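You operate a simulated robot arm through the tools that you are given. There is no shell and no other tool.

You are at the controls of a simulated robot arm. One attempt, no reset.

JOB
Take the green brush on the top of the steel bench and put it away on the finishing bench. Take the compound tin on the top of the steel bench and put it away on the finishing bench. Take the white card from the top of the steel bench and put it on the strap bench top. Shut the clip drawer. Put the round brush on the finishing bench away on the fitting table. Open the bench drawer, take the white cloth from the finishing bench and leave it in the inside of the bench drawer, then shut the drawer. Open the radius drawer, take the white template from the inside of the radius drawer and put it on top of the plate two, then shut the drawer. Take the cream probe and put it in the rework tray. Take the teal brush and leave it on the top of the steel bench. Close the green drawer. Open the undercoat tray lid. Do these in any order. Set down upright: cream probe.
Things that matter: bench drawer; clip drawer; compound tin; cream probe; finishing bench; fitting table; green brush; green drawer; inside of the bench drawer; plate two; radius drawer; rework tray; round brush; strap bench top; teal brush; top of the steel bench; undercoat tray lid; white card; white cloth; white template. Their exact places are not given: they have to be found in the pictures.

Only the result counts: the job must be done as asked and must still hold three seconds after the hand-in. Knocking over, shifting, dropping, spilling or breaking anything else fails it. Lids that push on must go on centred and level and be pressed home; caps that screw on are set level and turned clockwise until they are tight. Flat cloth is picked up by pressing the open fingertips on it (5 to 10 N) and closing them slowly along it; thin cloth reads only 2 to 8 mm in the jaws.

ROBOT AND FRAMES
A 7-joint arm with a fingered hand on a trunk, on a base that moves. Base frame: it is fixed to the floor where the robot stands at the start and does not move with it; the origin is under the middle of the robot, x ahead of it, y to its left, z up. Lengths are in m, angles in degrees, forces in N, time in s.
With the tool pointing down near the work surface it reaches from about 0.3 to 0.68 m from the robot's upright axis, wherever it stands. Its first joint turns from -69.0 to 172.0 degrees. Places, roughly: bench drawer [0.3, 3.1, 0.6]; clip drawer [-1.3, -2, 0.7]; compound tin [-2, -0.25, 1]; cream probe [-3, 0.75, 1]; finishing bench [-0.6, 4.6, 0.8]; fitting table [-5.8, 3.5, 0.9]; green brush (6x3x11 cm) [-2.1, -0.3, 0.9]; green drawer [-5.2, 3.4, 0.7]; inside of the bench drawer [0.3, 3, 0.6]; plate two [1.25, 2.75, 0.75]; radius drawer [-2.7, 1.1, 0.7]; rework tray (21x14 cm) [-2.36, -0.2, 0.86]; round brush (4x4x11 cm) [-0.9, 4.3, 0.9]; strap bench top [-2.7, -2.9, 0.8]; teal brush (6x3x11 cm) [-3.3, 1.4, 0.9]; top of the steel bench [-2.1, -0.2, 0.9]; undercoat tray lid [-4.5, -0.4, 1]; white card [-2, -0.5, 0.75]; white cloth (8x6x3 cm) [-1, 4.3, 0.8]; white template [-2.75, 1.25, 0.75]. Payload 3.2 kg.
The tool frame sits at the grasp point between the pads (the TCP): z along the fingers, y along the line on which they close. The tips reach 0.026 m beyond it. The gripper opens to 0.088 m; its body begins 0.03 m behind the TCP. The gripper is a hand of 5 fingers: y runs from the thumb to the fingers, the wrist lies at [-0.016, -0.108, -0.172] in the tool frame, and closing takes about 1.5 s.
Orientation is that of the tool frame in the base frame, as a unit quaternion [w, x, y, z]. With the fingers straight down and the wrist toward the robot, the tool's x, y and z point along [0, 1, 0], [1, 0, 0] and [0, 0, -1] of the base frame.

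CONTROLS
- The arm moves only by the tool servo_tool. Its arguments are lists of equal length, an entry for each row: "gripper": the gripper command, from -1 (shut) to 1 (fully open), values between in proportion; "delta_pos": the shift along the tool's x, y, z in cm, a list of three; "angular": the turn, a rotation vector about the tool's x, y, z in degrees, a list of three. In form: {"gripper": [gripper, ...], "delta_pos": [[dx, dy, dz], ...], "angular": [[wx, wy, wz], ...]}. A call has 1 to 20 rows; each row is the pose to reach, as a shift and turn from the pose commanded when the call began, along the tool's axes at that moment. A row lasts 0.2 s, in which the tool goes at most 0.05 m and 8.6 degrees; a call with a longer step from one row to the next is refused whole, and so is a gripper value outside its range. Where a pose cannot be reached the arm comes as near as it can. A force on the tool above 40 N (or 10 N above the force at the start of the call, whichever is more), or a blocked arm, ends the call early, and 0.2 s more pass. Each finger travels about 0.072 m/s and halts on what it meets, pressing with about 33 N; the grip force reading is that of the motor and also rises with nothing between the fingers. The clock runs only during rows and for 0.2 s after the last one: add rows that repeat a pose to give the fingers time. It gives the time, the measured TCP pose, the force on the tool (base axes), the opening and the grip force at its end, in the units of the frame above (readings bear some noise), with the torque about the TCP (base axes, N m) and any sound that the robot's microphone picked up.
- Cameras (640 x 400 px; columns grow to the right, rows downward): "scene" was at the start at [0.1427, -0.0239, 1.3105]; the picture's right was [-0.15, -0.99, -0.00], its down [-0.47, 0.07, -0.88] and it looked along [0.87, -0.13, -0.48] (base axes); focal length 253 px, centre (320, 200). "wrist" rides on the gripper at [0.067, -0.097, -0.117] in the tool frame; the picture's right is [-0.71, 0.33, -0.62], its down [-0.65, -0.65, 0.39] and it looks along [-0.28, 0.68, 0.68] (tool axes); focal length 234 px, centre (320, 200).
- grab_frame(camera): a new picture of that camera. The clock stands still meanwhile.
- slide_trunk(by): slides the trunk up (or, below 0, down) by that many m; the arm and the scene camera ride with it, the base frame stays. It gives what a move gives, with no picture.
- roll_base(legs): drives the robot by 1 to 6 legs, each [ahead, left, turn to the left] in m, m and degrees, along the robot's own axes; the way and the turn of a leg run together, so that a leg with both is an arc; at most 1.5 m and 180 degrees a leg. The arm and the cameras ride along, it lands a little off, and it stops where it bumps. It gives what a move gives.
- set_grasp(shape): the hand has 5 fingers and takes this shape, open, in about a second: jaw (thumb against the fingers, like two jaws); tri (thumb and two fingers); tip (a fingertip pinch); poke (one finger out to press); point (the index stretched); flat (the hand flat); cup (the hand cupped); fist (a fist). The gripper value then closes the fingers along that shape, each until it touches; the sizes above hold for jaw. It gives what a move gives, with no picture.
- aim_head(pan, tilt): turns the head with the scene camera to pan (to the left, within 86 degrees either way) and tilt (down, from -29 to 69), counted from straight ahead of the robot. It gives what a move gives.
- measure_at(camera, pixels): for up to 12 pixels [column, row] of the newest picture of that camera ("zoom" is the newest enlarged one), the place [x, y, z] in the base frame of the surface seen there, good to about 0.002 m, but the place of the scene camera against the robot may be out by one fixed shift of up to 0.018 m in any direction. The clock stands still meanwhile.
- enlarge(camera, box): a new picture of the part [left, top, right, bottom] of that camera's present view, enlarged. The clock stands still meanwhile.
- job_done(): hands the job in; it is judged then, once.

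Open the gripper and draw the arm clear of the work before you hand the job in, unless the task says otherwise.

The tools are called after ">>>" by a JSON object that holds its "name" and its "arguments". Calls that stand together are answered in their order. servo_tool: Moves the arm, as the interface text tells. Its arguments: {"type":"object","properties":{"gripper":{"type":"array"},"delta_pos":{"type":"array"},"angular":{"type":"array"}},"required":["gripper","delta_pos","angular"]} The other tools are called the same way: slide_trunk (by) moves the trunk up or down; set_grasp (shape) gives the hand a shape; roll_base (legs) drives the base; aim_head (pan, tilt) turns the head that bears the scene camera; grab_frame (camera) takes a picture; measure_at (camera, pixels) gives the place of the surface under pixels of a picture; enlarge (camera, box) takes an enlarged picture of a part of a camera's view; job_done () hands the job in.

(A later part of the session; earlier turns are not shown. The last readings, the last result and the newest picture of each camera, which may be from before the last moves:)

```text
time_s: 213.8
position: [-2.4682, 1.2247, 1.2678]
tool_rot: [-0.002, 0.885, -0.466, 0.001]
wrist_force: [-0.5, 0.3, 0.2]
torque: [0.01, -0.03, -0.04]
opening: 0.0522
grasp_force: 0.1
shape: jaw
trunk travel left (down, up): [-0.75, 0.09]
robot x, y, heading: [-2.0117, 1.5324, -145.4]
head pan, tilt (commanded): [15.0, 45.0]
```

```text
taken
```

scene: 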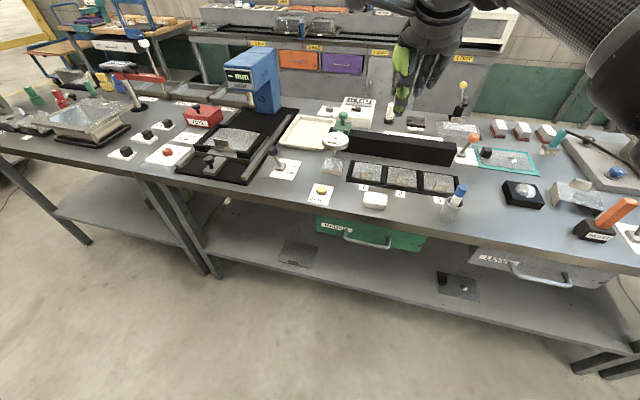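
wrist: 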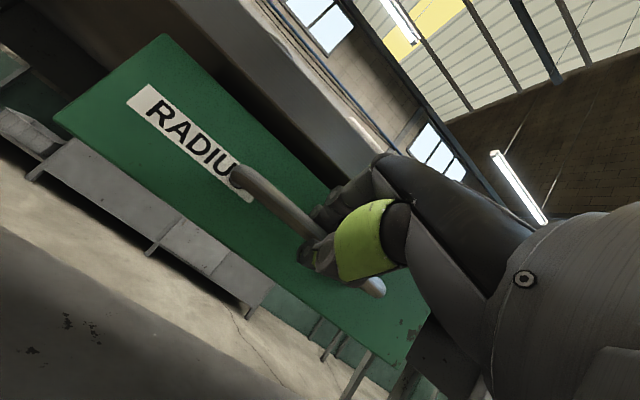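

The drawer is shut. Next is the compound tin; I'll strafe left along the bench to stand in front of it.

>>> {"name": "roll_base", "arguments": {"legs": [[0, 1.43, 0], [0.2, 0, 0]]}}

>>> {"name": "aim_head", "arguments": {"pan": 10, "tilt": 45}}

>>> {"name": "grab_frame", "arguments": {"camera": "scene"}}

>>> {"name": "grab_frame", "arguments": {"camera": "wrist"}}

```text
time_s: 222.1
position: [-1.8009, -0.0757, 1.2693]
tool_rot: [-0.001, 0.891, -0.453, 0.0]
wrist_force: [-0.2, -0.3, 0.2]
torque: [-0.05, -0.01, -0.01]
opening: 0.0524
grasp_force: 0.0
shape: jaw
trunk travel left (down, up): [-0.75, 0.09]
robot x, y, heading: [-1.3536, 0.2495, -144.1]
head pan, tilt (commanded): [15.0, 45.0]
```

```text
time_s: 222.7
position: [-1.8008, -0.0764, 1.2694]
tool_rot: [-0.001, 0.891, -0.454, 0.001]
wrist_force: [0.6, -0.4, -0.5]
torque: [0.0, -0.01, 0.0]
opening: 0.0522
grasp_force: 0.1
shape: jaw
trunk travel left (down, up): [-0.75, 0.09]
robot x, y, heading: [-1.3541, 0.2495, -144.1]
head pan, tilt (commanded): [10.0, 45.0]
```

```text
taken
```

scene: 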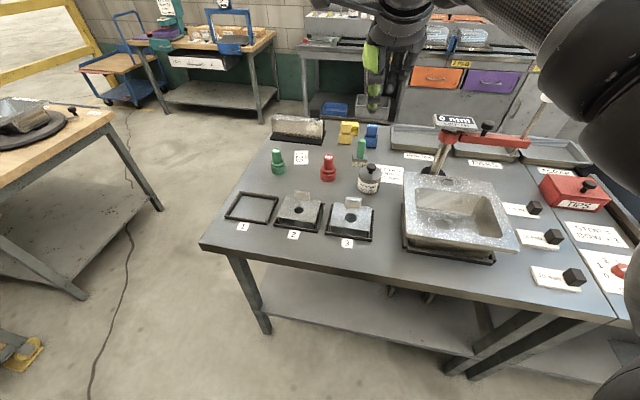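

```text
taken
```

wrist: 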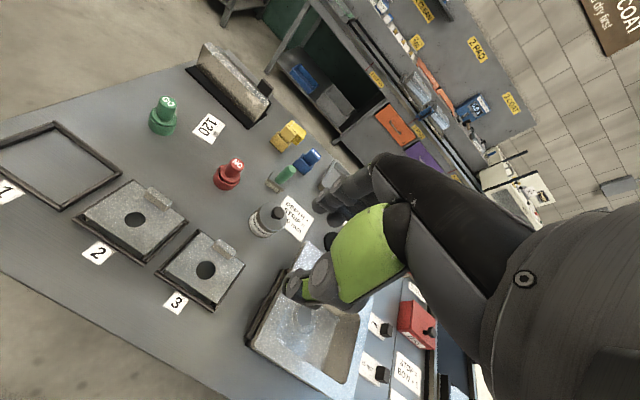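

The tin is at wrist (265,220), the green brush at (283,178), and the "120" card at (208,127). I'll enlarge both views to identify the card and measure the tin.

>>> {"name": "enlarge", "arguments": {"camera": "wrist", "box": [140, 80, 340, 280]}}

>>> {"name": "measure_at", "arguments": {"camera": "wrist", "pixels": [[265, 222], [273, 210], [255, 232], [281, 222], [283, 180], [290, 170], [207, 125], [225, 118], [295, 215], [228, 172], [300, 270], [215, 246]]}}

>>> {"name": "enlarge", "arguments": {"camera": "scene", "box": [220, 100, 440, 260]}}

```text
2.00 times, centred on (240, 180) of wrist
```

zoom: 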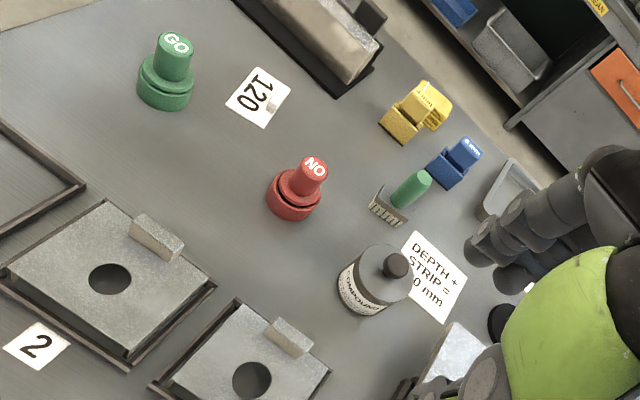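

```text
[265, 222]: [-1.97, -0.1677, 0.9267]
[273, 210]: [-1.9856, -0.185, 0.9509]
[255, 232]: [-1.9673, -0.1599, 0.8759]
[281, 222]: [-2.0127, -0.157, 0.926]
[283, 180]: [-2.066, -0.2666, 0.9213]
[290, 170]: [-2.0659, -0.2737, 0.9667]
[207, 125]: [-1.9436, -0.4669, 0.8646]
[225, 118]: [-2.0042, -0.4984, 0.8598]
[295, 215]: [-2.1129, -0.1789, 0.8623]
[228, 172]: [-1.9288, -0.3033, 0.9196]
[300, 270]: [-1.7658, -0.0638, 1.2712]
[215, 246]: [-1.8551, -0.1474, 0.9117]
```

```text
2.50 times, centred on (330, 180) of scene
```

zoom: 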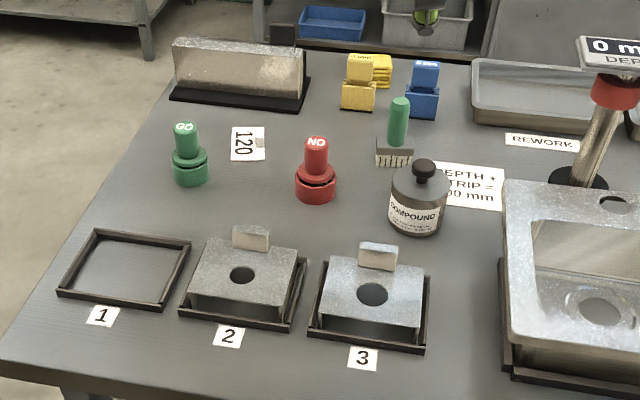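

The white card is the "120" card with its small tab, and the tray labelled REWORK is the left one at the back. I'll enlarge the tin in the wrist view to measure its rim.

>>> {"name": "enlarge", "arguments": {"camera": "wrist", "box": [230, 185, 310, 250]}}

>>> {"name": "measure_at", "arguments": {"camera": "zoom", "pixels": [[170, 290], [200, 270], [240, 220], [280, 160], [330, 230], [300, 300], [250, 310], [380, 220], [400, 270], [330, 330], [340, 170], [200, 340]]}}

```text
6.15 times, centred on (270, 218) of wrist
```

zoom: 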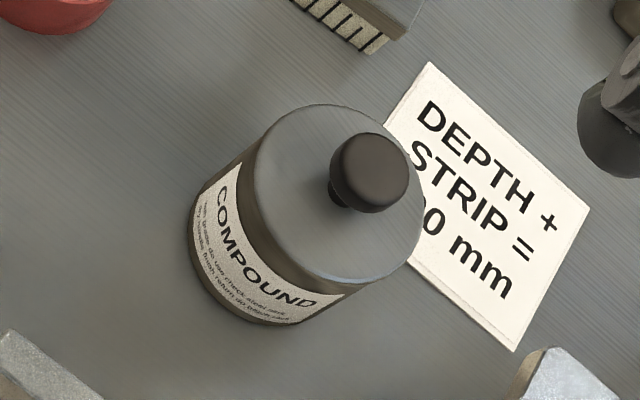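

```text
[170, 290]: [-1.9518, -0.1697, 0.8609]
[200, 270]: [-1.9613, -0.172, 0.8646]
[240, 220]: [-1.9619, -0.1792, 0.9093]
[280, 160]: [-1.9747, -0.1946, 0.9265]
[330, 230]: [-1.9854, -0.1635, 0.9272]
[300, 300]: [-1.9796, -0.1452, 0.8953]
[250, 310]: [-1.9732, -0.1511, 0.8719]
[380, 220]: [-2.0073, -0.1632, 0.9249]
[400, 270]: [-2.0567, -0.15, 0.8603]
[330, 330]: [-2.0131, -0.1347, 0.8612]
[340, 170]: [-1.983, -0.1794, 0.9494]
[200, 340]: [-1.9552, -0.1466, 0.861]
```

The tin's centre comes out near (-1.990,-0.174) with diameter ~6.5 cm and lid at 0.9265. I'll check the sink sample's left edge and neighbours for finger clearance.

>>> {"name": "measure_at", "arguments": {"camera": "scene", "pixels": [[404, 176], [402, 204], [404, 230], [370, 166], [354, 180], [382, 180], [360, 163], [355, 140], [408, 250], [351, 202]]}}

```text
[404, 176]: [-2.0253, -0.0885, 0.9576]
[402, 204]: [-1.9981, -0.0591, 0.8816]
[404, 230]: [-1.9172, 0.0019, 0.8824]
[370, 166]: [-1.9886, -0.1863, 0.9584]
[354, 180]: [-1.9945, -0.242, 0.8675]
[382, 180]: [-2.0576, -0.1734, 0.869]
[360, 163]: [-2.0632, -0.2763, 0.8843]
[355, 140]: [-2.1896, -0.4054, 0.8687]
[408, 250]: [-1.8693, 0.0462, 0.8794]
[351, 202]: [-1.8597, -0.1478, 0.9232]
```

The sink's edge is ~9.6 cm to the right and the brush ~11 cm beyond, so the hand fits. I'll roll 16 cm closer and lower the trunk 0.15 m.

>>> {"name": "roll_base", "arguments": {"legs": [[0.16, 0, 0]]}}

>>> {"name": "slide_trunk", "arguments": {"by": -0.12}}

>>> {"name": "grab_frame", "arguments": {"camera": "wrist"}}

>>> {"name": "measure_at", "arguments": {"camera": "wrist", "pixels": [[290, 200], [295, 190], [285, 210]]}}

```text
time_s: 224.2
position: [-1.9285, -0.1667, 1.2696]
tool_rot: [0.0, 0.891, -0.454, 0.001]
wrist_force: [0.0, -0.1, -0.3]
torque: [-0.01, -0.02, 0.0]
opening: 0.0523
grasp_force: 0.0
shape: jaw
trunk travel left (down, up): [-0.75, 0.09]
robot x, y, heading: [-1.4775, 0.1552, -144.2]
head pan, tilt (commanded): [10.0, 45.0]
```

```text
time_s: 225.7
position: [-1.9292, -0.1672, 1.1488]
tool_rot: [0.0, 0.891, -0.454, 0.001]
wrist_force: [0.1, -0.4, -0.7]
torque: [0.02, 0.01, -0.01]
opening: 0.0521
grasp_force: 0.1
shape: jaw
trunk travel left (down, up): [-0.63, 0.21]
robot x, y, heading: [-1.4819, 0.1582, -144.3]
head pan, tilt (commanded): [10.0, 45.0]
```

```text
taken
```

wrist: 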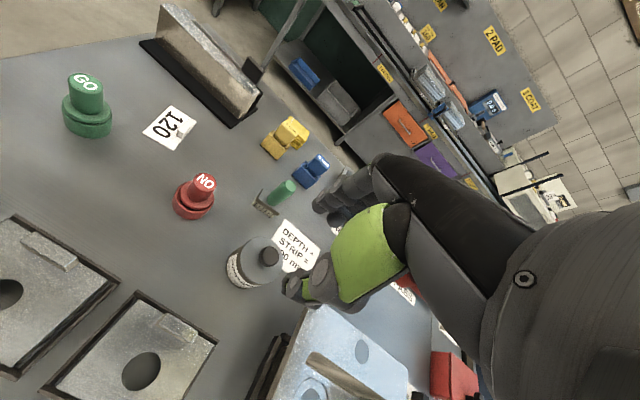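

```text
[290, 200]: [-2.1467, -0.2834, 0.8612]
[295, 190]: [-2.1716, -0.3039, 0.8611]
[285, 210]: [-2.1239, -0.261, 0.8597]
```

The tin is at wrist (257,263) now. I'll enlarge and measure its rim once more from this closer pose.

>>> {"name": "enlarge", "arguments": {"camera": "wrist", "box": [215, 225, 315, 300]}}

>>> {"name": "measure_at", "arguments": {"camera": "zoom", "pixels": [[230, 170], [280, 100], [350, 140], [370, 240], [300, 245], [240, 215], [120, 230], [160, 300], [220, 320], [300, 310], [345, 180], [260, 150]]}}

```text
5.33 times, centred on (265, 262) of wrist
```

zoom: 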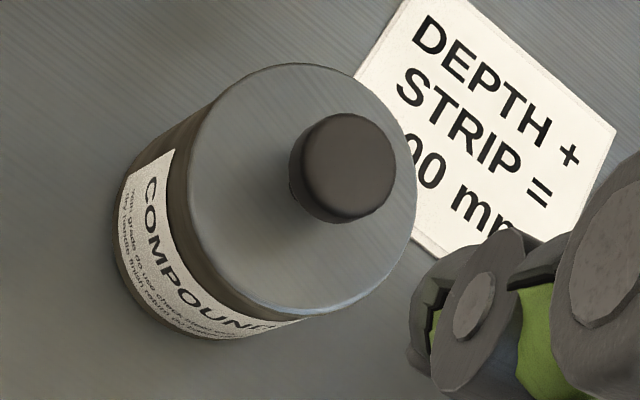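

```text
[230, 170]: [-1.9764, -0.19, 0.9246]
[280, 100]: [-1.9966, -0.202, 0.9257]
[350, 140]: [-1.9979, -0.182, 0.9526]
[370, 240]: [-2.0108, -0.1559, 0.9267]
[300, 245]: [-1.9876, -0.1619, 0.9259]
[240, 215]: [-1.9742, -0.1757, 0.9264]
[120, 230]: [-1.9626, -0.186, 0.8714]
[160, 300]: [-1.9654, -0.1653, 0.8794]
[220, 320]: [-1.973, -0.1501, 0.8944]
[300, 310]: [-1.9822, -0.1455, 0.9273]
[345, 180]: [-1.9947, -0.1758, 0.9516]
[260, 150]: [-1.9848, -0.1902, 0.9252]
```

The tin centre is (-1.993,-0.1755), radius 3.3 cm. I'll open fully, move over it and descend until the tips are ~2 cm above the knob, then check.

>>> {"name": "servo_tool", "arguments": {"gripper": [1, 1, 1, 1, 1, 1, 1], "delta_pos": [[-1.5, 2.8, 0], [-3.1, 5.65, 0], [-3.1, 5.65, 4], [-3.1, 5.65, 8], [-3.1, 5.65, 12], [-3.1, 5.65, 15], [-3.1, 5.65, 15]], "angular": [[0, 0, 0], [0, 0, 0], [0, 0, 0], [0, 0, 0], [0, 0, 0], [0, 0, 0], [0, 0, 0]]}}

>>> {"name": "grab_frame", "arguments": {"camera": "wrist"}}

>>> {"name": "enlarge", "arguments": {"camera": "scene", "box": [260, 80, 480, 240]}}

```text
time_s: 227.2
position: [-1.9924, -0.1753, 1.0001]
tool_rot: [0.0, 0.891, -0.454, 0.002]
wrist_force: [0.0, 0.4, -0.4]
torque: [-0.04, -0.04, -0.03]
opening: 0.0878
grasp_force: 0.1
shape: jaw
trunk travel left (down, up): [-0.63, 0.21]
robot x, y, heading: [-1.4798, 0.1575, -144.0]
head pan, tilt (commanded): [10.0, 45.0]
```

```text
taken
```

wrist: 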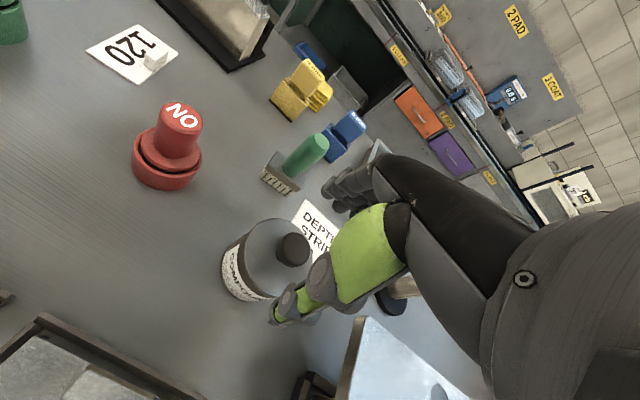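

```text
2.50 times, centred on (370, 160) of scene
```

zoom: 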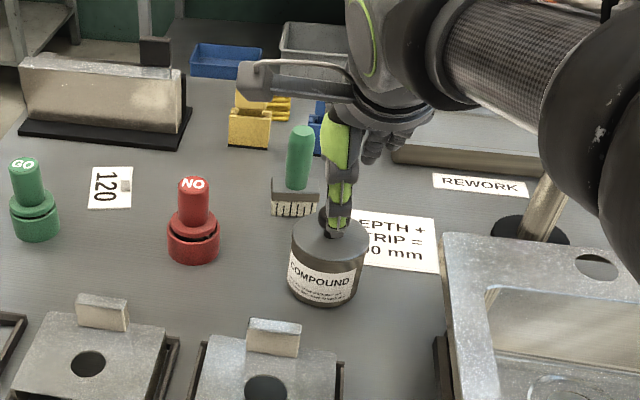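

The hand is above the tin. I'll measure the thumb and finger tips to be sure both will pass outside the tin.

>>> {"name": "measure_at", "arguments": {"camera": "wrist", "pixels": [[277, 308], [285, 318], [272, 318], [300, 312], [330, 195], [327, 186], [335, 207], [293, 250], [245, 265], [345, 180]]}}

>>> {"name": "enlarge", "arguments": {"camera": "wrist", "box": [220, 160, 400, 340]}}

```text
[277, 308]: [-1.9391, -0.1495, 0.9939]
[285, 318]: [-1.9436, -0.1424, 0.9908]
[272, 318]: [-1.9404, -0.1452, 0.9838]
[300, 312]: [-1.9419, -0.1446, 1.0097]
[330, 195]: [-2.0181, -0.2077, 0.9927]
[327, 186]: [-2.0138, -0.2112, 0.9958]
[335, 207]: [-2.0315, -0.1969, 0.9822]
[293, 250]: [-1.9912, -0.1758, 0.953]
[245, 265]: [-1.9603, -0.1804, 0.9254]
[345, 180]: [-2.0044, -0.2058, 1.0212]
```

```text
2.22 times, centred on (310, 250) of wrist
```

zoom: 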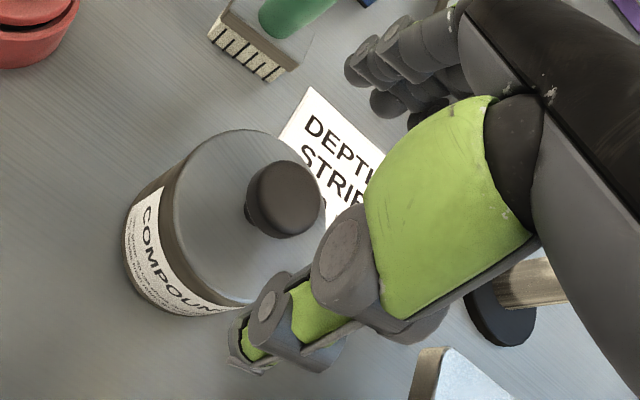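

Thumb inner face is at about y=-0.044 and the fingers at +0.037, so I'll shift +0.3 cm in y and descend 9.6 cm around the tin.

>>> {"name": "servo_tool", "arguments": {"gripper": [1, 1, 1, 1, 1], "delta_pos": [[0, 0.3, 2], [0, 0.3, 5], [0, 0.3, 8], [0, 0.3, 9.6], [0, 0.3, 9.6]], "angular": [[0, 0, 0], [0, 0, 0], [0, 0, 0], [0, 0, 0], [0, 0, 0]]}}

>>> {"name": "grab_frame", "arguments": {"camera": "wrist"}}

>>> {"name": "enlarge", "arguments": {"camera": "scene", "box": [260, 80, 480, 240]}}

```text
time_s: 228.4
position: [-1.9936, -0.1788, 0.9052]
tool_rot: [0.006, 0.891, -0.454, -0.001]
wrist_force: [-4.6, -8.7, 23.3]
torque: [-0.45, 0.49, 0.09]
opening: 0.0878
grasp_force: 0.0
shape: jaw
trunk travel left (down, up): [-0.63, 0.21]
robot x, y, heading: [-1.4796, 0.1567, -143.9]
head pan, tilt (commanded): [10.0, 45.0]
```

```text
taken
```

wrist: 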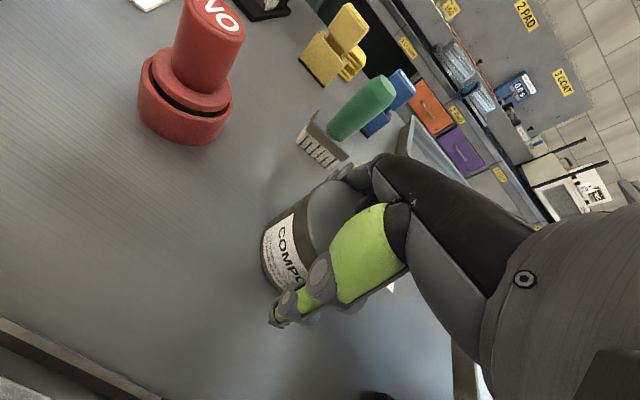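

```text
2.50 times, centred on (370, 160) of scene
```

zoom: 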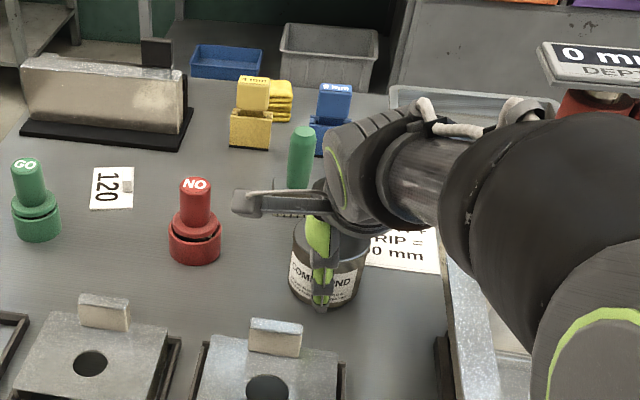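

An upward force of 23 N shows the palm touching the tin's knob. I'll rise 2 cm so the palm clears, then close.

>>> {"name": "servo_tool", "arguments": {"gripper": [1, 1], "delta_pos": [[0, 0, -2.0], [0, 0, -2.0]], "angular": [[0, 0, 0], [0, 0, 0]]}}

```text
time_s: 229.1
position: [-1.9956, -0.1757, 0.921]
tool_rot: [-0.003, 0.891, -0.454, 0.002]
wrist_force: [-0.1, 0.5, 0.6]
torque: [0.0, 0.01, -0.01]
opening: 0.0876
grasp_force: 0.0
shape: jaw
trunk travel left (down, up): [-0.63, 0.21]
robot x, y, heading: [-1.4824, 0.1593, -144.3]
head pan, tilt (commanded): [10.0, 45.0]
```

The force is gone at z 0.921. I'll close the fingers on the tin's body.

>>> {"name": "servo_tool", "arguments": {"gripper": [0.8, 0.6, 0.4, 0.2, 0, -0.3, -0.6, -1, -1, -1], "delta_pos": [[0, 0, 0], [0, 0, 0], [0, 0, 0], [0, 0, 0], [0, 0, 0], [0, 0, 0], [0, 0, 0], [0, 0, 0], [0, 0, 0], [0, 0, 0]], "angular": [[0, 0, 0], [0, 0, 0], [0, 0, 0], [0, 0, 0], [0, 0, 0], [0, 0, 0], [0, 0, 0], [0, 0, 0], [0, 0, 0], [0, 0, 0]]}}

>>> {"name": "grab_frame", "arguments": {"camera": "wrist"}}

>>> {"name": "enlarge", "arguments": {"camera": "scene", "box": [260, 80, 480, 240]}}

```text
time_s: 231.2
position: [-1.9957, -0.1771, 0.9228]
tool_rot: [-0.001, 0.891, -0.454, 0.001]
wrist_force: [0.1, -0.3, -4.2]
torque: [0.02, 0.01, 0.01]
opening: 0.0645
grasp_force: 32.9
shape: jaw
trunk travel left (down, up): [-0.63, 0.21]
robot x, y, heading: [-1.4801, 0.1575, -144.1]
head pan, tilt (commanded): [10.0, 45.0]
heard: snap
```

```text
taken
```

wrist: 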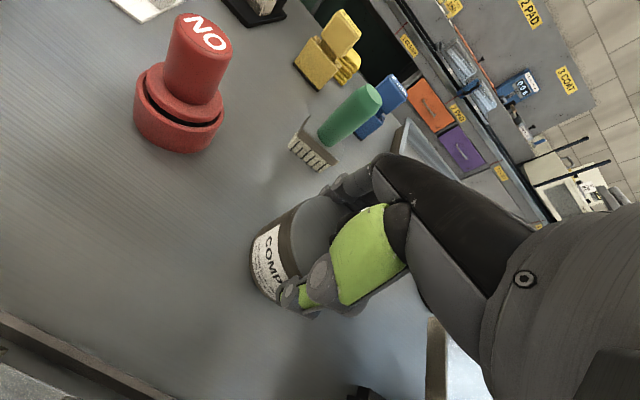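

```text
2.50 times, centred on (370, 160) of scene
```

zoom: 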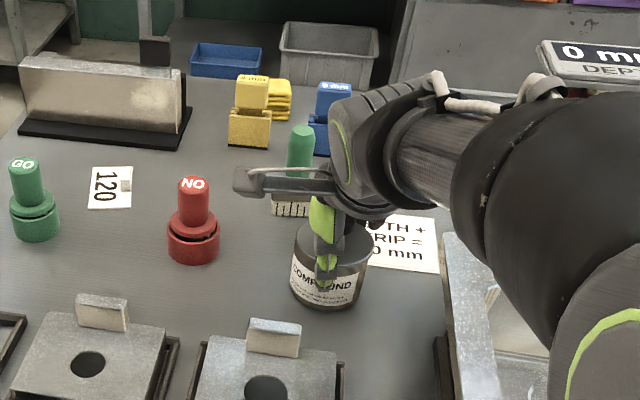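

A snap was heard while closing, and the tin is held at 64.5 mm. I'll lift only 2 cm and look closely at tin, lid and surroundings.

>>> {"name": "servo_tool", "arguments": {"gripper": [-1, -1, -1, -1], "delta_pos": [[0, 0, -0.7], [0, 0, -1.4], [0, 0, -2], [0, 0, -2]], "angular": [[0, 0, 0], [0, 0, 0], [0, 0, 0], [0, 0, 0]]}}

>>> {"name": "enlarge", "arguments": {"camera": "wrist", "box": [200, 160, 400, 340]}}

>>> {"name": "enlarge", "arguments": {"camera": "scene", "box": [320, 110, 440, 210]}}

```text
time_s: 232.2
position: [-1.9955, -0.1779, 0.943]
tool_rot: [-0.001, 0.891, -0.454, 0.002]
wrist_force: [0.9, -0.3, -5.0]
torque: [0.0, 0.0, 0.0]
opening: 0.0648
grasp_force: 32.8
shape: jaw
trunk travel left (down, up): [-0.63, 0.21]
robot x, y, heading: [-1.4811, 0.1556, -144.1]
head pan, tilt (commanded): [10.0, 45.0]
```

```text
2.22 times, centred on (300, 250) of wrist
```

zoom: 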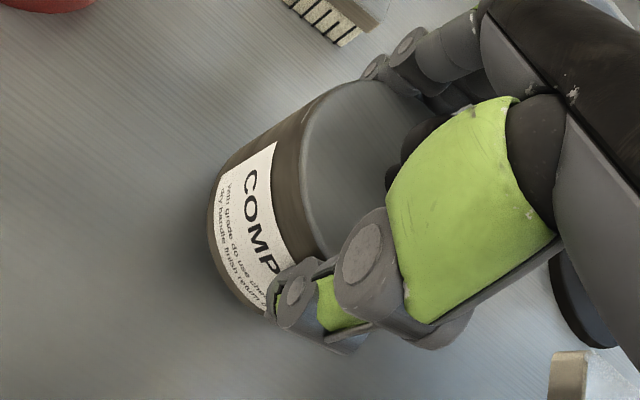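

```text
4.00 times, centred on (380, 160) of scene
```

zoom: 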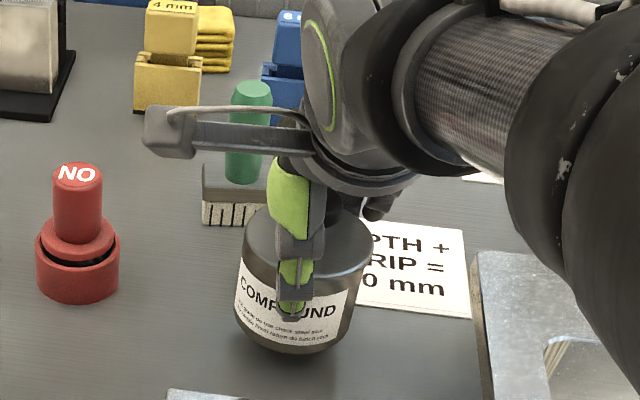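

The tin came up whole and level (about 5 N), lid in place. I'll lift it well clear and read the label for any put-away instruction.

>>> {"name": "servo_tool", "arguments": {"gripper": [-1, -1, -1, -1, -1, -1, -1], "delta_pos": [[0, 0, -4], [0, 0, -8], [0, 0, -12], [0, 0, -16], [0, -2, -19], [0, -4, -19], [0, -4, -19]], "angular": [[0, 0, 0], [0, 0, 0], [0, 0, 0], [0, 0, 0], [0, 0, 0], [0, 0, 0], [0, 0, 0]]}}

>>> {"name": "slide_trunk", "arguments": {"by": 0.12}}

>>> {"name": "enlarge", "arguments": {"camera": "wrist", "box": [230, 190, 350, 310]}}

>>> {"name": "grab_frame", "arguments": {"camera": "scene"}}

```text
time_s: 233.8
position: [-1.9655, -0.1532, 1.1319]
tool_rot: [-0.002, 0.891, -0.453, 0.001]
wrist_force: [0.1, -0.4, -4.4]
torque: [-0.03, -0.02, -0.03]
opening: 0.0648
grasp_force: 33.1
shape: jaw
trunk travel left (down, up): [-0.63, 0.21]
robot x, y, heading: [-1.4835, 0.1562, -144.1]
head pan, tilt (commanded): [10.0, 45.0]
```

```text
time_s: 235.3
position: [-1.9639, -0.1529, 1.2517]
tool_rot: [-0.001, 0.891, -0.454, 0.001]
wrist_force: [0.5, 0.4, -4.5]
torque: [-0.01, 0.0, -0.01]
opening: 0.0647
grasp_force: 32.8
shape: jaw
trunk travel left (down, up): [-0.75, 0.09]
robot x, y, heading: [-1.4843, 0.158, -144.3]
head pan, tilt (commanded): [10.0, 45.0]
```

```text
3.33 times, centred on (290, 250) of wrist
```

zoom: 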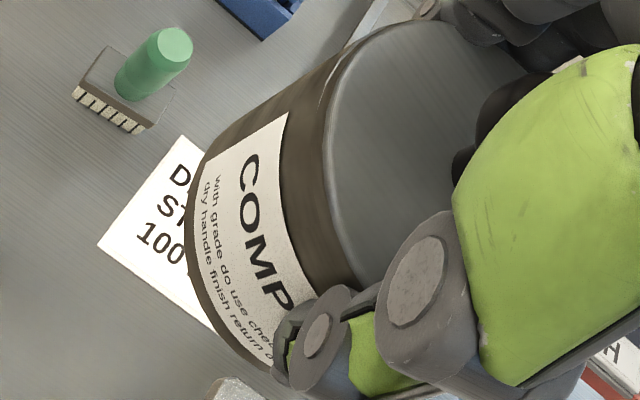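

```text
taken
```

scene: 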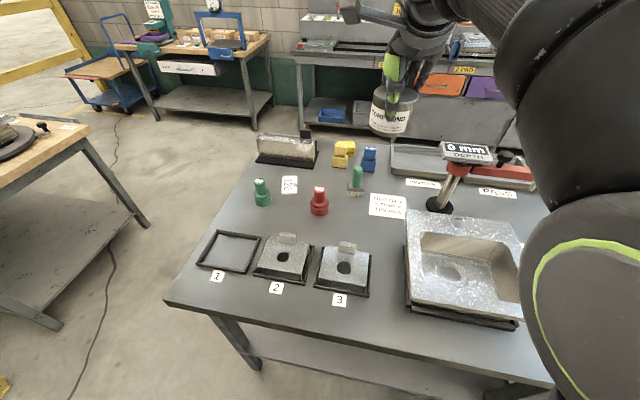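

The tin is safely held; the label holds no place instruction. I'll back off and strafe along the aisle to its far end, then look toward the finishing bench.

>>> {"name": "roll_base", "arguments": {"legs": [[-0.28, 0, 0], [0, -1.1, 0], [0, -0.8, 0], [0, 0, -150]]}}

>>> {"name": "aim_head", "arguments": {"pan": 10, "tilt": 25}}

>>> {"name": "grab_frame", "arguments": {"camera": "scene"}}

```text
time_s: 252.5
position: [-2.136, 2.3734, 1.2523]
tool_rot: [-0.002, 0.185, 0.983, -0.001]
wrist_force: [0.0, -0.3, -4.2]
torque: [0.01, 0.04, -0.01]
opening: 0.0642
grasp_force: 33.0
shape: jaw
trunk travel left (down, up): [-0.75, 0.09]
robot x, y, heading: [-2.3751, 1.8475, 68.5]
head pan, tilt (commanded): [10.0, 45.0]
```

```text
time_s: 253.3
position: [-2.1365, 2.3722, 1.2526]
tool_rot: [0.0, 0.185, 0.983, -0.002]
wrist_force: [-0.2, -0.3, -4.6]
torque: [-0.01, 0.05, 0.03]
opening: 0.0642
grasp_force: 33.1
shape: jaw
trunk travel left (down, up): [-0.75, 0.09]
robot x, y, heading: [-2.3763, 1.8501, 68.6]
head pan, tilt (commanded): [10.0, 25.0]
```

```text
taken
```

scene: 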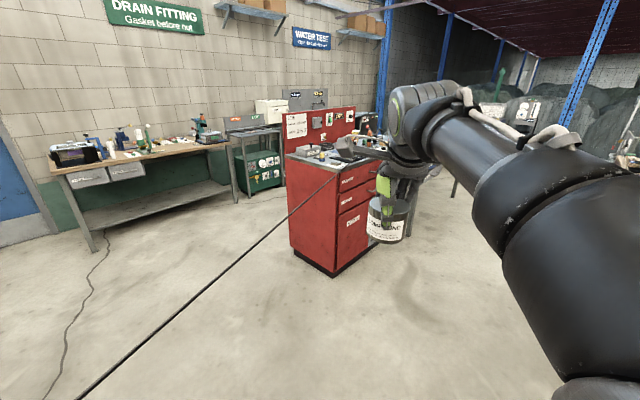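

A black line runs from the lower left (80,395) to the red cabinet (345,165), and it could be a hose strung across the way. I'll measure points along it.

>>> {"name": "measure_at", "arguments": {"camera": "scene", "pixels": [[118, 362], [150, 335], [200, 292], [230, 267], [260, 241], [290, 214], [320, 187], [345, 166], [290, 262], [335, 275], [310, 160], [380, 160]]}}

>>> {"name": "enlarge", "arguments": {"camera": "scene", "box": [60, 130, 420, 390]}}

```text
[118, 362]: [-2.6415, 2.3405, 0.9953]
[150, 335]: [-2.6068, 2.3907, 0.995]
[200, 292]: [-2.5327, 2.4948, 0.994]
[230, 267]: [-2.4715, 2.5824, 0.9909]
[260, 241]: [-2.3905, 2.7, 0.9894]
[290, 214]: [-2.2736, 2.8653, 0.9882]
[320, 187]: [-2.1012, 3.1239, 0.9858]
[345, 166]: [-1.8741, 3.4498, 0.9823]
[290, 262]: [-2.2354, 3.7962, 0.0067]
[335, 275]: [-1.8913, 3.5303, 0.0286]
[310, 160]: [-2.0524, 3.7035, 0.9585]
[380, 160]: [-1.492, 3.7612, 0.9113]
```

```text
1.54 times, centred on (240, 260) of scene
```

zoom: 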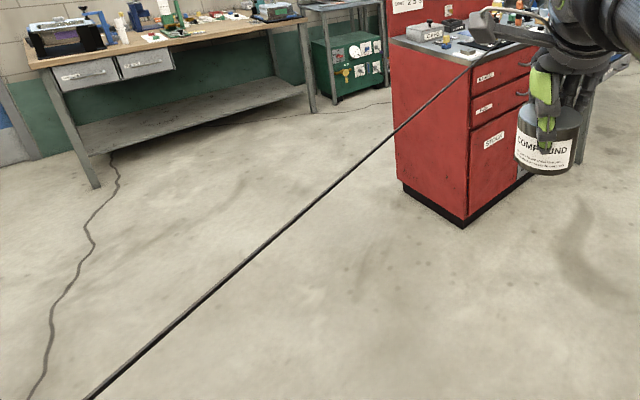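

A cord is strung at z≈0.99 from the bench end to the red cabinet, so I must stay on its east side. I'll go north-east past the sink table toward the finishing bench.

>>> {"name": "roll_base", "arguments": {"legs": [[1.15, -0.67, 0]]}}

>>> {"name": "grab_frame", "arguments": {"camera": "scene"}}

>>> {"name": "aim_head", "arguments": {"pan": -40, "tilt": 25}}

>>> {"name": "grab_frame", "arguments": {"camera": "scene"}}

```text
time_s: 260.0
position: [-1.096, 3.2051, 1.2526]
tool_rot: [-0.001, 0.18, 0.984, -0.001]
wrist_force: [0.4, -0.3, -4.6]
torque: [0.0, 0.03, 0.0]
opening: 0.0642
grasp_force: 33.0
shape: jaw
trunk travel left (down, up): [-0.75, 0.09]
robot x, y, heading: [-1.3312, 2.6824, 69.3]
head pan, tilt (commanded): [10.0, 25.0]
```

```text
taken
```

scene: 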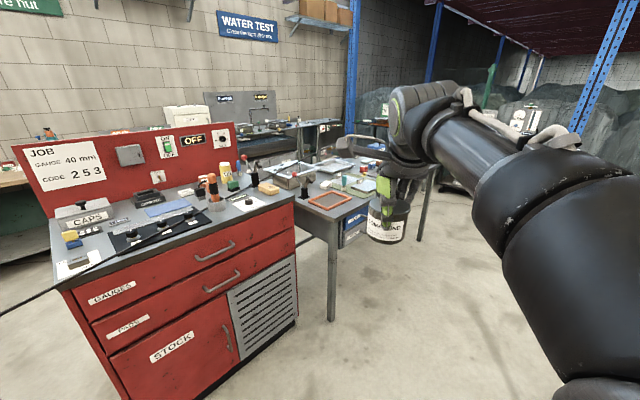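

```text
time_s: 261.2
position: [-1.0965, 3.2047, 1.2535]
tool_rot: [-0.001, 0.18, 0.984, -0.002]
wrist_force: [-0.3, 0.3, -5.4]
torque: [0.02, 0.02, 0.01]
opening: 0.064
grasp_force: 33.3
shape: jaw
trunk travel left (down, up): [-0.75, 0.09]
robot x, y, heading: [-1.3277, 2.6798, 69.1]
head pan, tilt (commanded): [-40.0, 25.0]
```

```text
taken
```

scene: 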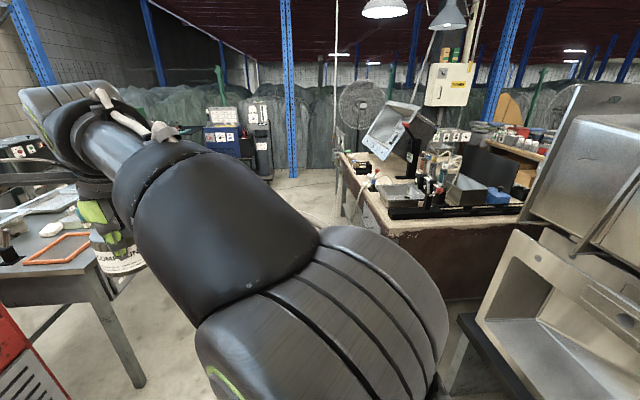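

The finishing bench starts right of the red cabinet at (300–390, 150–230) of the first picture. I'll aim there, enlarge and measure.

>>> {"name": "aim_head", "arguments": {"pan": 5, "tilt": 25}}

>>> {"name": "grab_frame", "arguments": {"camera": "scene"}}

>>> {"name": "measure_at", "arguments": {"camera": "scene", "pixels": [[318, 225], [320, 310], [285, 310], [270, 190], [310, 215], [315, 178], [345, 165], [405, 230], [355, 225], [250, 180], [345, 205], [300, 170]]}}

>>> {"name": "enlarge", "arguments": {"camera": "scene", "box": [220, 110, 420, 260]}}

```text
time_s: 262.3
position: [-1.0972, 3.2063, 1.2526]
tool_rot: [0.0, 0.18, 0.984, -0.002]
wrist_force: [1.1, -0.2, -4.2]
torque: [0.02, 0.0, 0.01]
opening: 0.064
grasp_force: 33.0
shape: jaw
trunk travel left (down, up): [-0.75, 0.09]
robot x, y, heading: [-1.3276, 2.6819, 69.1]
head pan, tilt (commanded): [5.0, 25.0]
```

```text
taken
```

scene: 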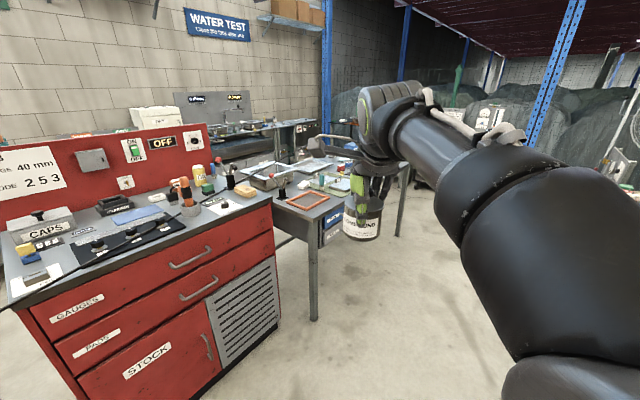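

```text
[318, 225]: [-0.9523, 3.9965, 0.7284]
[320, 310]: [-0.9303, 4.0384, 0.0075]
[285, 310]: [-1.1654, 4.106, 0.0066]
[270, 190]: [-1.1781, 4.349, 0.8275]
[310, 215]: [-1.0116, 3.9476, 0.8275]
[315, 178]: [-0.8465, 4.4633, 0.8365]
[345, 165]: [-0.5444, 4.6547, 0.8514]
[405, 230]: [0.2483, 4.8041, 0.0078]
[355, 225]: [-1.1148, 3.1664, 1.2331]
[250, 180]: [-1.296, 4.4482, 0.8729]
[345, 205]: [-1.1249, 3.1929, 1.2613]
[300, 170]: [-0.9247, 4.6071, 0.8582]
```

```text
2.67 times, centred on (320, 185) of scene
```

zoom: 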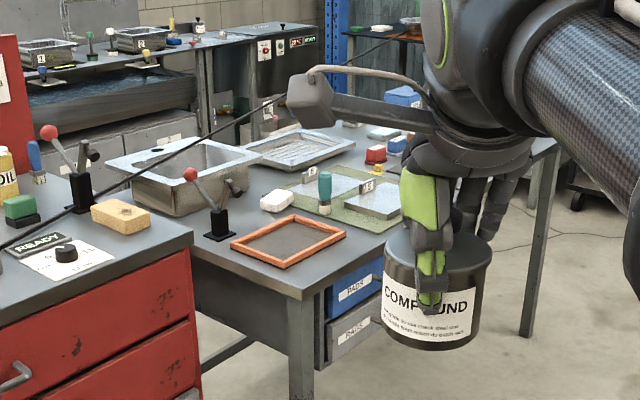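

The white cloth appears at zoom (278,200), the teal-handled round brush at (325,190), and an orange frame at (290,240). I'll measure these and the thin black line crossing above.

>>> {"name": "measure_at", "arguments": {"camera": "zoom", "pixels": [[278, 200], [278, 193], [325, 180], [325, 208], [235, 240], [345, 235], [290, 268], [290, 240], [250, 118], [150, 165], [215, 235], [180, 200]]}}

>>> {"name": "measure_at", "arguments": {"camera": "scene", "pixels": [[300, 148], [330, 136], [360, 128], [60, 280], [20, 298], [180, 215], [220, 190], [250, 170]]}}

```text
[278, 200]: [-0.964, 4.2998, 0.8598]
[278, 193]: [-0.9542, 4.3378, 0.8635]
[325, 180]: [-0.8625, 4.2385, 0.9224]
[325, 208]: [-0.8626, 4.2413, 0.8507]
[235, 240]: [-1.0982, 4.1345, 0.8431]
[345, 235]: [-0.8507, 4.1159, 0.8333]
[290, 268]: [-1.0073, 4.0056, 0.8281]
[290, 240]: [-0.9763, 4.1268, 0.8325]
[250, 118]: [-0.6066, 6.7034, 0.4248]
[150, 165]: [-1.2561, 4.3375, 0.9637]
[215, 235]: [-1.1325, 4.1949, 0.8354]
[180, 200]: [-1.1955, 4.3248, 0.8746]
```

```text
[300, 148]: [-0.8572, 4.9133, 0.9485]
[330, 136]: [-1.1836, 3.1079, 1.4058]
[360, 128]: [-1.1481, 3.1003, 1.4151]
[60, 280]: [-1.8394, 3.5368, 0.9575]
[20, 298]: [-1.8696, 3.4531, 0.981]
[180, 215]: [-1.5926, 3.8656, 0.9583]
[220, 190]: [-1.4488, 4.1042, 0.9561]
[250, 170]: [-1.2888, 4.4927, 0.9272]
```

The cord crosses above the finishing bench at z≈0.95, about 26 cm left of the cloth. I'll move to the front of the bench, facing it, to see its free space.

>>> {"name": "roll_base", "arguments": {"legs": [[0.95, -0.5, 0], [0, 0, 54]]}}

>>> {"name": "aim_head", "arguments": {"pan": 10, "tilt": 40}}

>>> {"name": "grab_frame", "arguments": {"camera": "scene"}}

>>> {"name": "grab_frame", "arguments": {"camera": "wrist"}}

```text
time_s: 270.3
position: [-0.836, 3.8783, 1.2531]
tool_rot: [0.0, -0.301, 0.954, -0.001]
wrist_force: [-0.2, 0.4, -5.3]
torque: [-0.03, 0.01, 0.01]
opening: 0.064
grasp_force: 33.3
shape: jaw
trunk travel left (down, up): [-0.75, 0.09]
robot x, y, heading: [-0.5328, 3.3874, 124.8]
head pan, tilt (commanded): [5.0, 25.0]
```

```text
time_s: 271.0
position: [-0.8354, 3.8776, 1.2527]
tool_rot: [0.0, -0.301, 0.954, -0.002]
wrist_force: [-0.4, -0.6, -3.8]
torque: [0.02, 0.01, -0.03]
opening: 0.0641
grasp_force: 32.5
shape: jaw
trunk travel left (down, up): [-0.75, 0.09]
robot x, y, heading: [-0.5368, 3.3887, 124.8]
head pan, tilt (commanded): [10.0, 40.0]
```

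```text
taken
```

scene: 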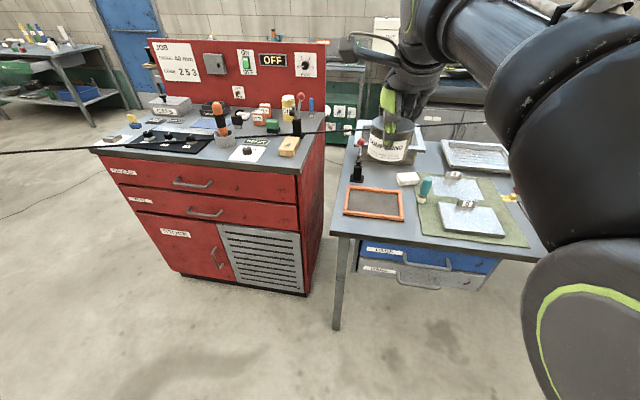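

```text
taken
```

wrist: 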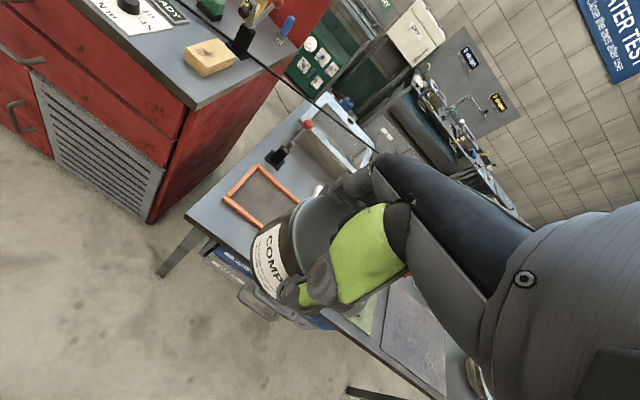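

I need to see the right half of the bench top. I'll strafe right 0.6 m and look with the head panned left.

>>> {"name": "roll_base", "arguments": {"legs": [[0, -0.6, 0]]}}

>>> {"name": "aim_head", "arguments": {"pan": 25, "tilt": 40}}

>>> {"name": "grab_frame", "arguments": {"camera": "scene"}}

>>> {"name": "grab_frame", "arguments": {"camera": "wrist"}}

```text
time_s: 274.4
position: [-0.3396, 4.2187, 1.2525]
tool_rot: [0.0, -0.296, 0.955, -0.001]
wrist_force: [0.4, 0.3, -4.8]
torque: [-0.02, 0.01, -0.01]
opening: 0.064
grasp_force: 33.1
shape: jaw
trunk travel left (down, up): [-0.75, 0.09]
robot x, y, heading: [-0.044, 3.7262, 124.1]
head pan, tilt (commanded): [10.0, 40.0]
```

```text
time_s: 275.2
position: [-0.3397, 4.2174, 1.2529]
tool_rot: [0.0, -0.296, 0.955, -0.002]
wrist_force: [0.1, -0.1, -4.6]
torque: [-0.02, 0.05, -0.03]
opening: 0.0642
grasp_force: 32.7
shape: jaw
trunk travel left (down, up): [-0.75, 0.09]
robot x, y, heading: [-0.0402, 3.7236, 124.6]
head pan, tilt (commanded): [25.0, 40.0]
```

```text
taken
```

scene: 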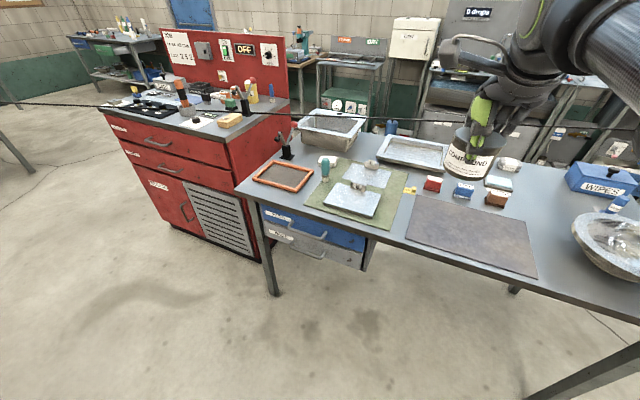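

```text
taken
```

wrist: 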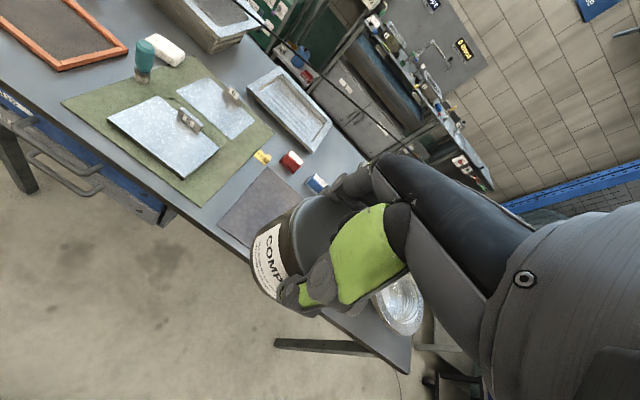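

The bench holds mats, blocks, a wipes box and a bowl. I'll enlarge the right half and measure to find a bare patch for the tin.

>>> {"name": "enlarge", "arguments": {"camera": "scene", "box": [390, 120, 640, 320]}}

>>> {"name": "measure_at", "arguments": {"camera": "scene", "pixels": [[415, 197], [404, 240], [536, 278], [526, 222], [500, 195], [550, 235], [560, 205], [575, 215], [580, 250], [545, 200], [625, 325], [385, 230]]}}

```text
2.00 times, centred on (515, 220) of scene
```

zoom: 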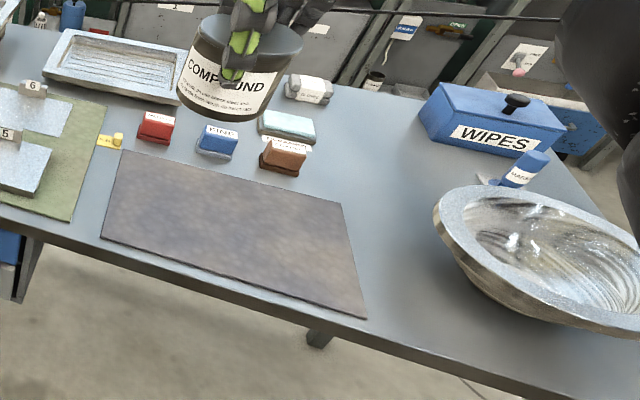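

```text
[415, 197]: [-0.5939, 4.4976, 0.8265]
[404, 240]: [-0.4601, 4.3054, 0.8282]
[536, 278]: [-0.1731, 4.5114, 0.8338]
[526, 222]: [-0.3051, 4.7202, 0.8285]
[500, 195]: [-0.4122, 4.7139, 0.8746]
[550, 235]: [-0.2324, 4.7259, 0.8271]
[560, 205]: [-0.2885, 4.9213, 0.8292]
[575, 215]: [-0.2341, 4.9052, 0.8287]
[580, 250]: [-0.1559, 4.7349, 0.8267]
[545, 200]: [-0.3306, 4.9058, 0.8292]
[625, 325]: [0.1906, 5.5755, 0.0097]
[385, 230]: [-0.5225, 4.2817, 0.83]
```

The best bare patch is around zoom (352,160), between the brown block, the mat's corner and the WIPES box. I'll measure its borders.

>>> {"name": "measure_at", "arguments": {"camera": "zoom", "pixels": [[352, 160], [306, 172], [340, 204], [422, 135], [440, 150], [330, 100], [316, 135], [436, 205], [352, 120], [385, 190], [455, 175]]}}

```text
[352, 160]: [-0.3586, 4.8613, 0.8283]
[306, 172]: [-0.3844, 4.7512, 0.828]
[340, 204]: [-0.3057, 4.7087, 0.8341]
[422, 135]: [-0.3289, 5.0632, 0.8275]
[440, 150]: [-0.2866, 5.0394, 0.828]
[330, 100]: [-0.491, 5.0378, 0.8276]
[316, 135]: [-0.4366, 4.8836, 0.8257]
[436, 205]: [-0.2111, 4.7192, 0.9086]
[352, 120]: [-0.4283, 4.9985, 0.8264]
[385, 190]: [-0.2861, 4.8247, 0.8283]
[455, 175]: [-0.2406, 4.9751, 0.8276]
```

There's ample room: I'll set the tin at about (-0.305,4.825), some 10 cm from all neighbours. I'll roll closer and lower the trunk.

>>> {"name": "roll_base", "arguments": {"legs": [[0, -0.347, 0], [0.41, 0, 0]]}}

>>> {"name": "slide_trunk", "arguments": {"by": -0.13}}

>>> {"name": "aim_head", "arguments": {"pan": 5, "tilt": 50}}

>>> {"name": "grab_frame", "arguments": {"camera": "scene"}}

```text
time_s: 279.6
position: [-0.2771, 4.7545, 1.2529]
tool_rot: [-0.001, -0.292, 0.957, -0.002]
wrist_force: [-0.5, -0.1, -4.8]
torque: [0.02, 0.01, 0.01]
opening: 0.0639
grasp_force: 32.8
shape: jaw
trunk travel left (down, up): [-0.75, 0.09]
robot x, y, heading: [0.0151, 4.2632, 123.8]
head pan, tilt (commanded): [25.0, 40.0]
```

```text
time_s: 281.1
position: [-0.2769, 4.7552, 1.1217]
tool_rot: [-0.001, -0.292, 0.956, -0.002]
wrist_force: [0.2, -0.1, -5.6]
torque: [-0.04, 0.01, 0.03]
opening: 0.0639
grasp_force: 33.4
shape: jaw
trunk travel left (down, up): [-0.62, 0.22]
robot x, y, heading: [0.0171, 4.2591, 123.9]
head pan, tilt (commanded): [25.0, 40.0]
```

```text
time_s: 282.0
position: [-0.2766, 4.754, 1.1236]
tool_rot: [0.001, -0.292, 0.956, -0.001]
wrist_force: [-0.3, -0.9, -3.8]
torque: [-0.01, 0.03, 0.0]
opening: 0.0637
grasp_force: 33.1
shape: jaw
trunk travel left (down, up): [-0.62, 0.22]
robot x, y, heading: [0.016, 4.259, 123.9]
head pan, tilt (commanded): [5.0, 50.0]
```

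```text
taken
```

scene: 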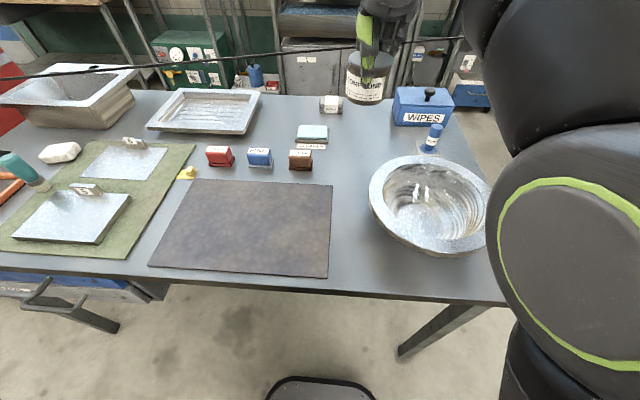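

The bare patch is around (345,155), right of the brown block and left of the bowl. I'll measure the patch and the cord line behind it.

>>> {"name": "measure_at", "arguments": {"camera": "scene", "pixels": [[345, 160], [345, 180], [333, 184], [372, 185], [312, 165], [396, 118], [427, 150], [300, 52], [430, 42], [150, 68], [330, 110], [350, 130]]}}

```text
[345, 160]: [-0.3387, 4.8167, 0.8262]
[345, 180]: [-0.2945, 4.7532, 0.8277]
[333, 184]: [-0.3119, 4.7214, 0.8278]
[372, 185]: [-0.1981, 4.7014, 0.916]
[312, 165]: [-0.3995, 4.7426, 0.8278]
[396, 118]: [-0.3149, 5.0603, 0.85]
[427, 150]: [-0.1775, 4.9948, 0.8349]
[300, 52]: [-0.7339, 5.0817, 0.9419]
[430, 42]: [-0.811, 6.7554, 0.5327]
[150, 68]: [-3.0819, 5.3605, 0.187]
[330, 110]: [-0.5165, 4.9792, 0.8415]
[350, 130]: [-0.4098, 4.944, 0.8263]
```

I'll move the tin over (-0.305,4.825) and lower it to about 1.5 cm above the bench.

>>> {"name": "servo_tool", "arguments": {"gripper": [-1, -1, -1, -1, -1, -1, -1, -1, -1], "delta_pos": [[-0.8, 3.7, 0], [-1.6, 7.5, 0], [-1.6, 7.5, 4.5], [-1.6, 7.5, 9], [-1.6, 7.5, 13.5], [-1.6, 7.5, 17], [-1.6, 7.5, 20], [-1.6, 7.5, 22.5], [-1.6, 7.5, 22.5]], "angular": [[0, 0, 0], [0, 0, 0], [0, 0, 0], [0, 0, 0], [0, 0, 0], [0, 0, 0], [0, 0, 0], [0, 0, 0], [0, 0, 0]]}}

>>> {"name": "grab_frame", "arguments": {"camera": "scene"}}

>>> {"name": "grab_frame", "arguments": {"camera": "wrist"}}

```text
time_s: 284.0
position: [-0.3059, 4.8239, 0.8971]
tool_rot: [0.001, -0.291, 0.957, -0.001]
wrist_force: [0.5, -0.9, -5.1]
torque: [0.0, 0.0, 0.06]
opening: 0.0638
grasp_force: 32.7
shape: jaw
out of reach, approached as far as the arm can: row 2
trunk travel left (down, up): [-0.62, 0.22]
robot x, y, heading: [0.0157, 4.2606, 123.6]
head pan, tilt (commanded): [5.0, 50.0]
```

```text
taken
```

scene: 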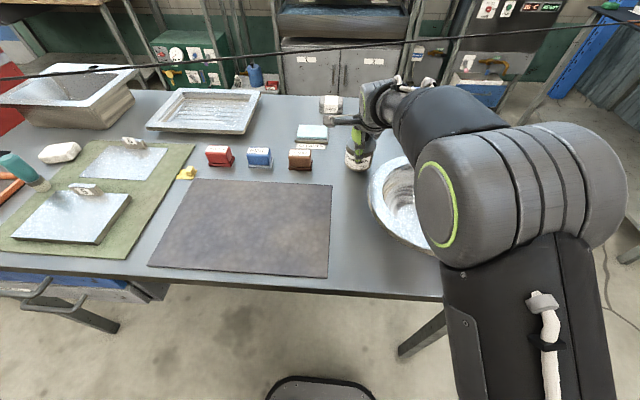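

```text
taken
```

wrist: 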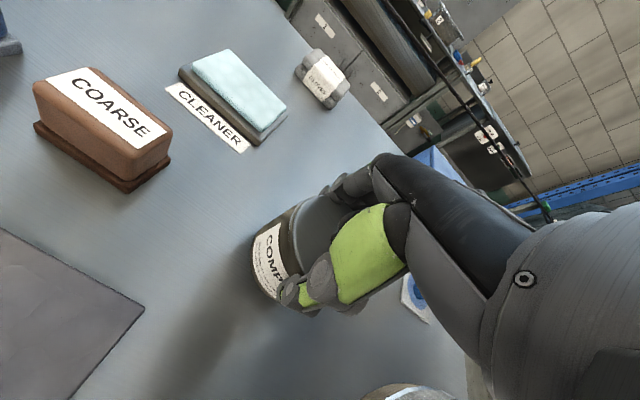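

The tin is over the bare patch, clear of the COARSE block, mat and bowl. I'll lower 1.4 cm and read the force.

>>> {"name": "servo_tool", "arguments": {"gripper": [-1, -1, -1], "delta_pos": [[0, 0, 0.8], [0, 0, 1.4], [0, 0, 1.4]], "angular": [[0, 0, 0], [0, 0, 0], [0, 0, 0]]}}

```text
time_s: 284.8
position: [-0.3052, 4.8236, 0.8839]
tool_rot: [0.0, -0.291, 0.957, -0.002]
wrist_force: [0.4, -0.6, -5.0]
torque: [0.0, 0.02, 0.01]
opening: 0.0637
grasp_force: 32.4
shape: jaw
trunk travel left (down, up): [-0.62, 0.22]
robot x, y, heading: [0.0155, 4.2592, 123.8]
head pan, tilt (commanded): [5.0, 50.0]
```

No contact yet at z 0.884 (force still -5 N). I'll lower a further 4 mm at a time.

>>> {"name": "servo_tool", "arguments": {"gripper": [-1, -1, -1], "delta_pos": [[0, 0, 0.3], [0, 0, 0.5], [0, 0, 0.5]], "angular": [[0, 0, 0], [0, 0, 0], [0, 0, 0]]}}

```text
time_s: 285.6
position: [-0.3044, 4.8253, 0.8817]
tool_rot: [-0.001, -0.292, 0.956, 0.001]
wrist_force: [-1.5, 1.1, 7.0]
torque: [-0.12, -0.08, 0.01]
opening: 0.0636
grasp_force: 33.0
shape: jaw
trunk travel left (down, up): [-0.62, 0.22]
robot x, y, heading: [0.0136, 4.2615, 123.6]
head pan, tilt (commanded): [5.0, 50.0]
```

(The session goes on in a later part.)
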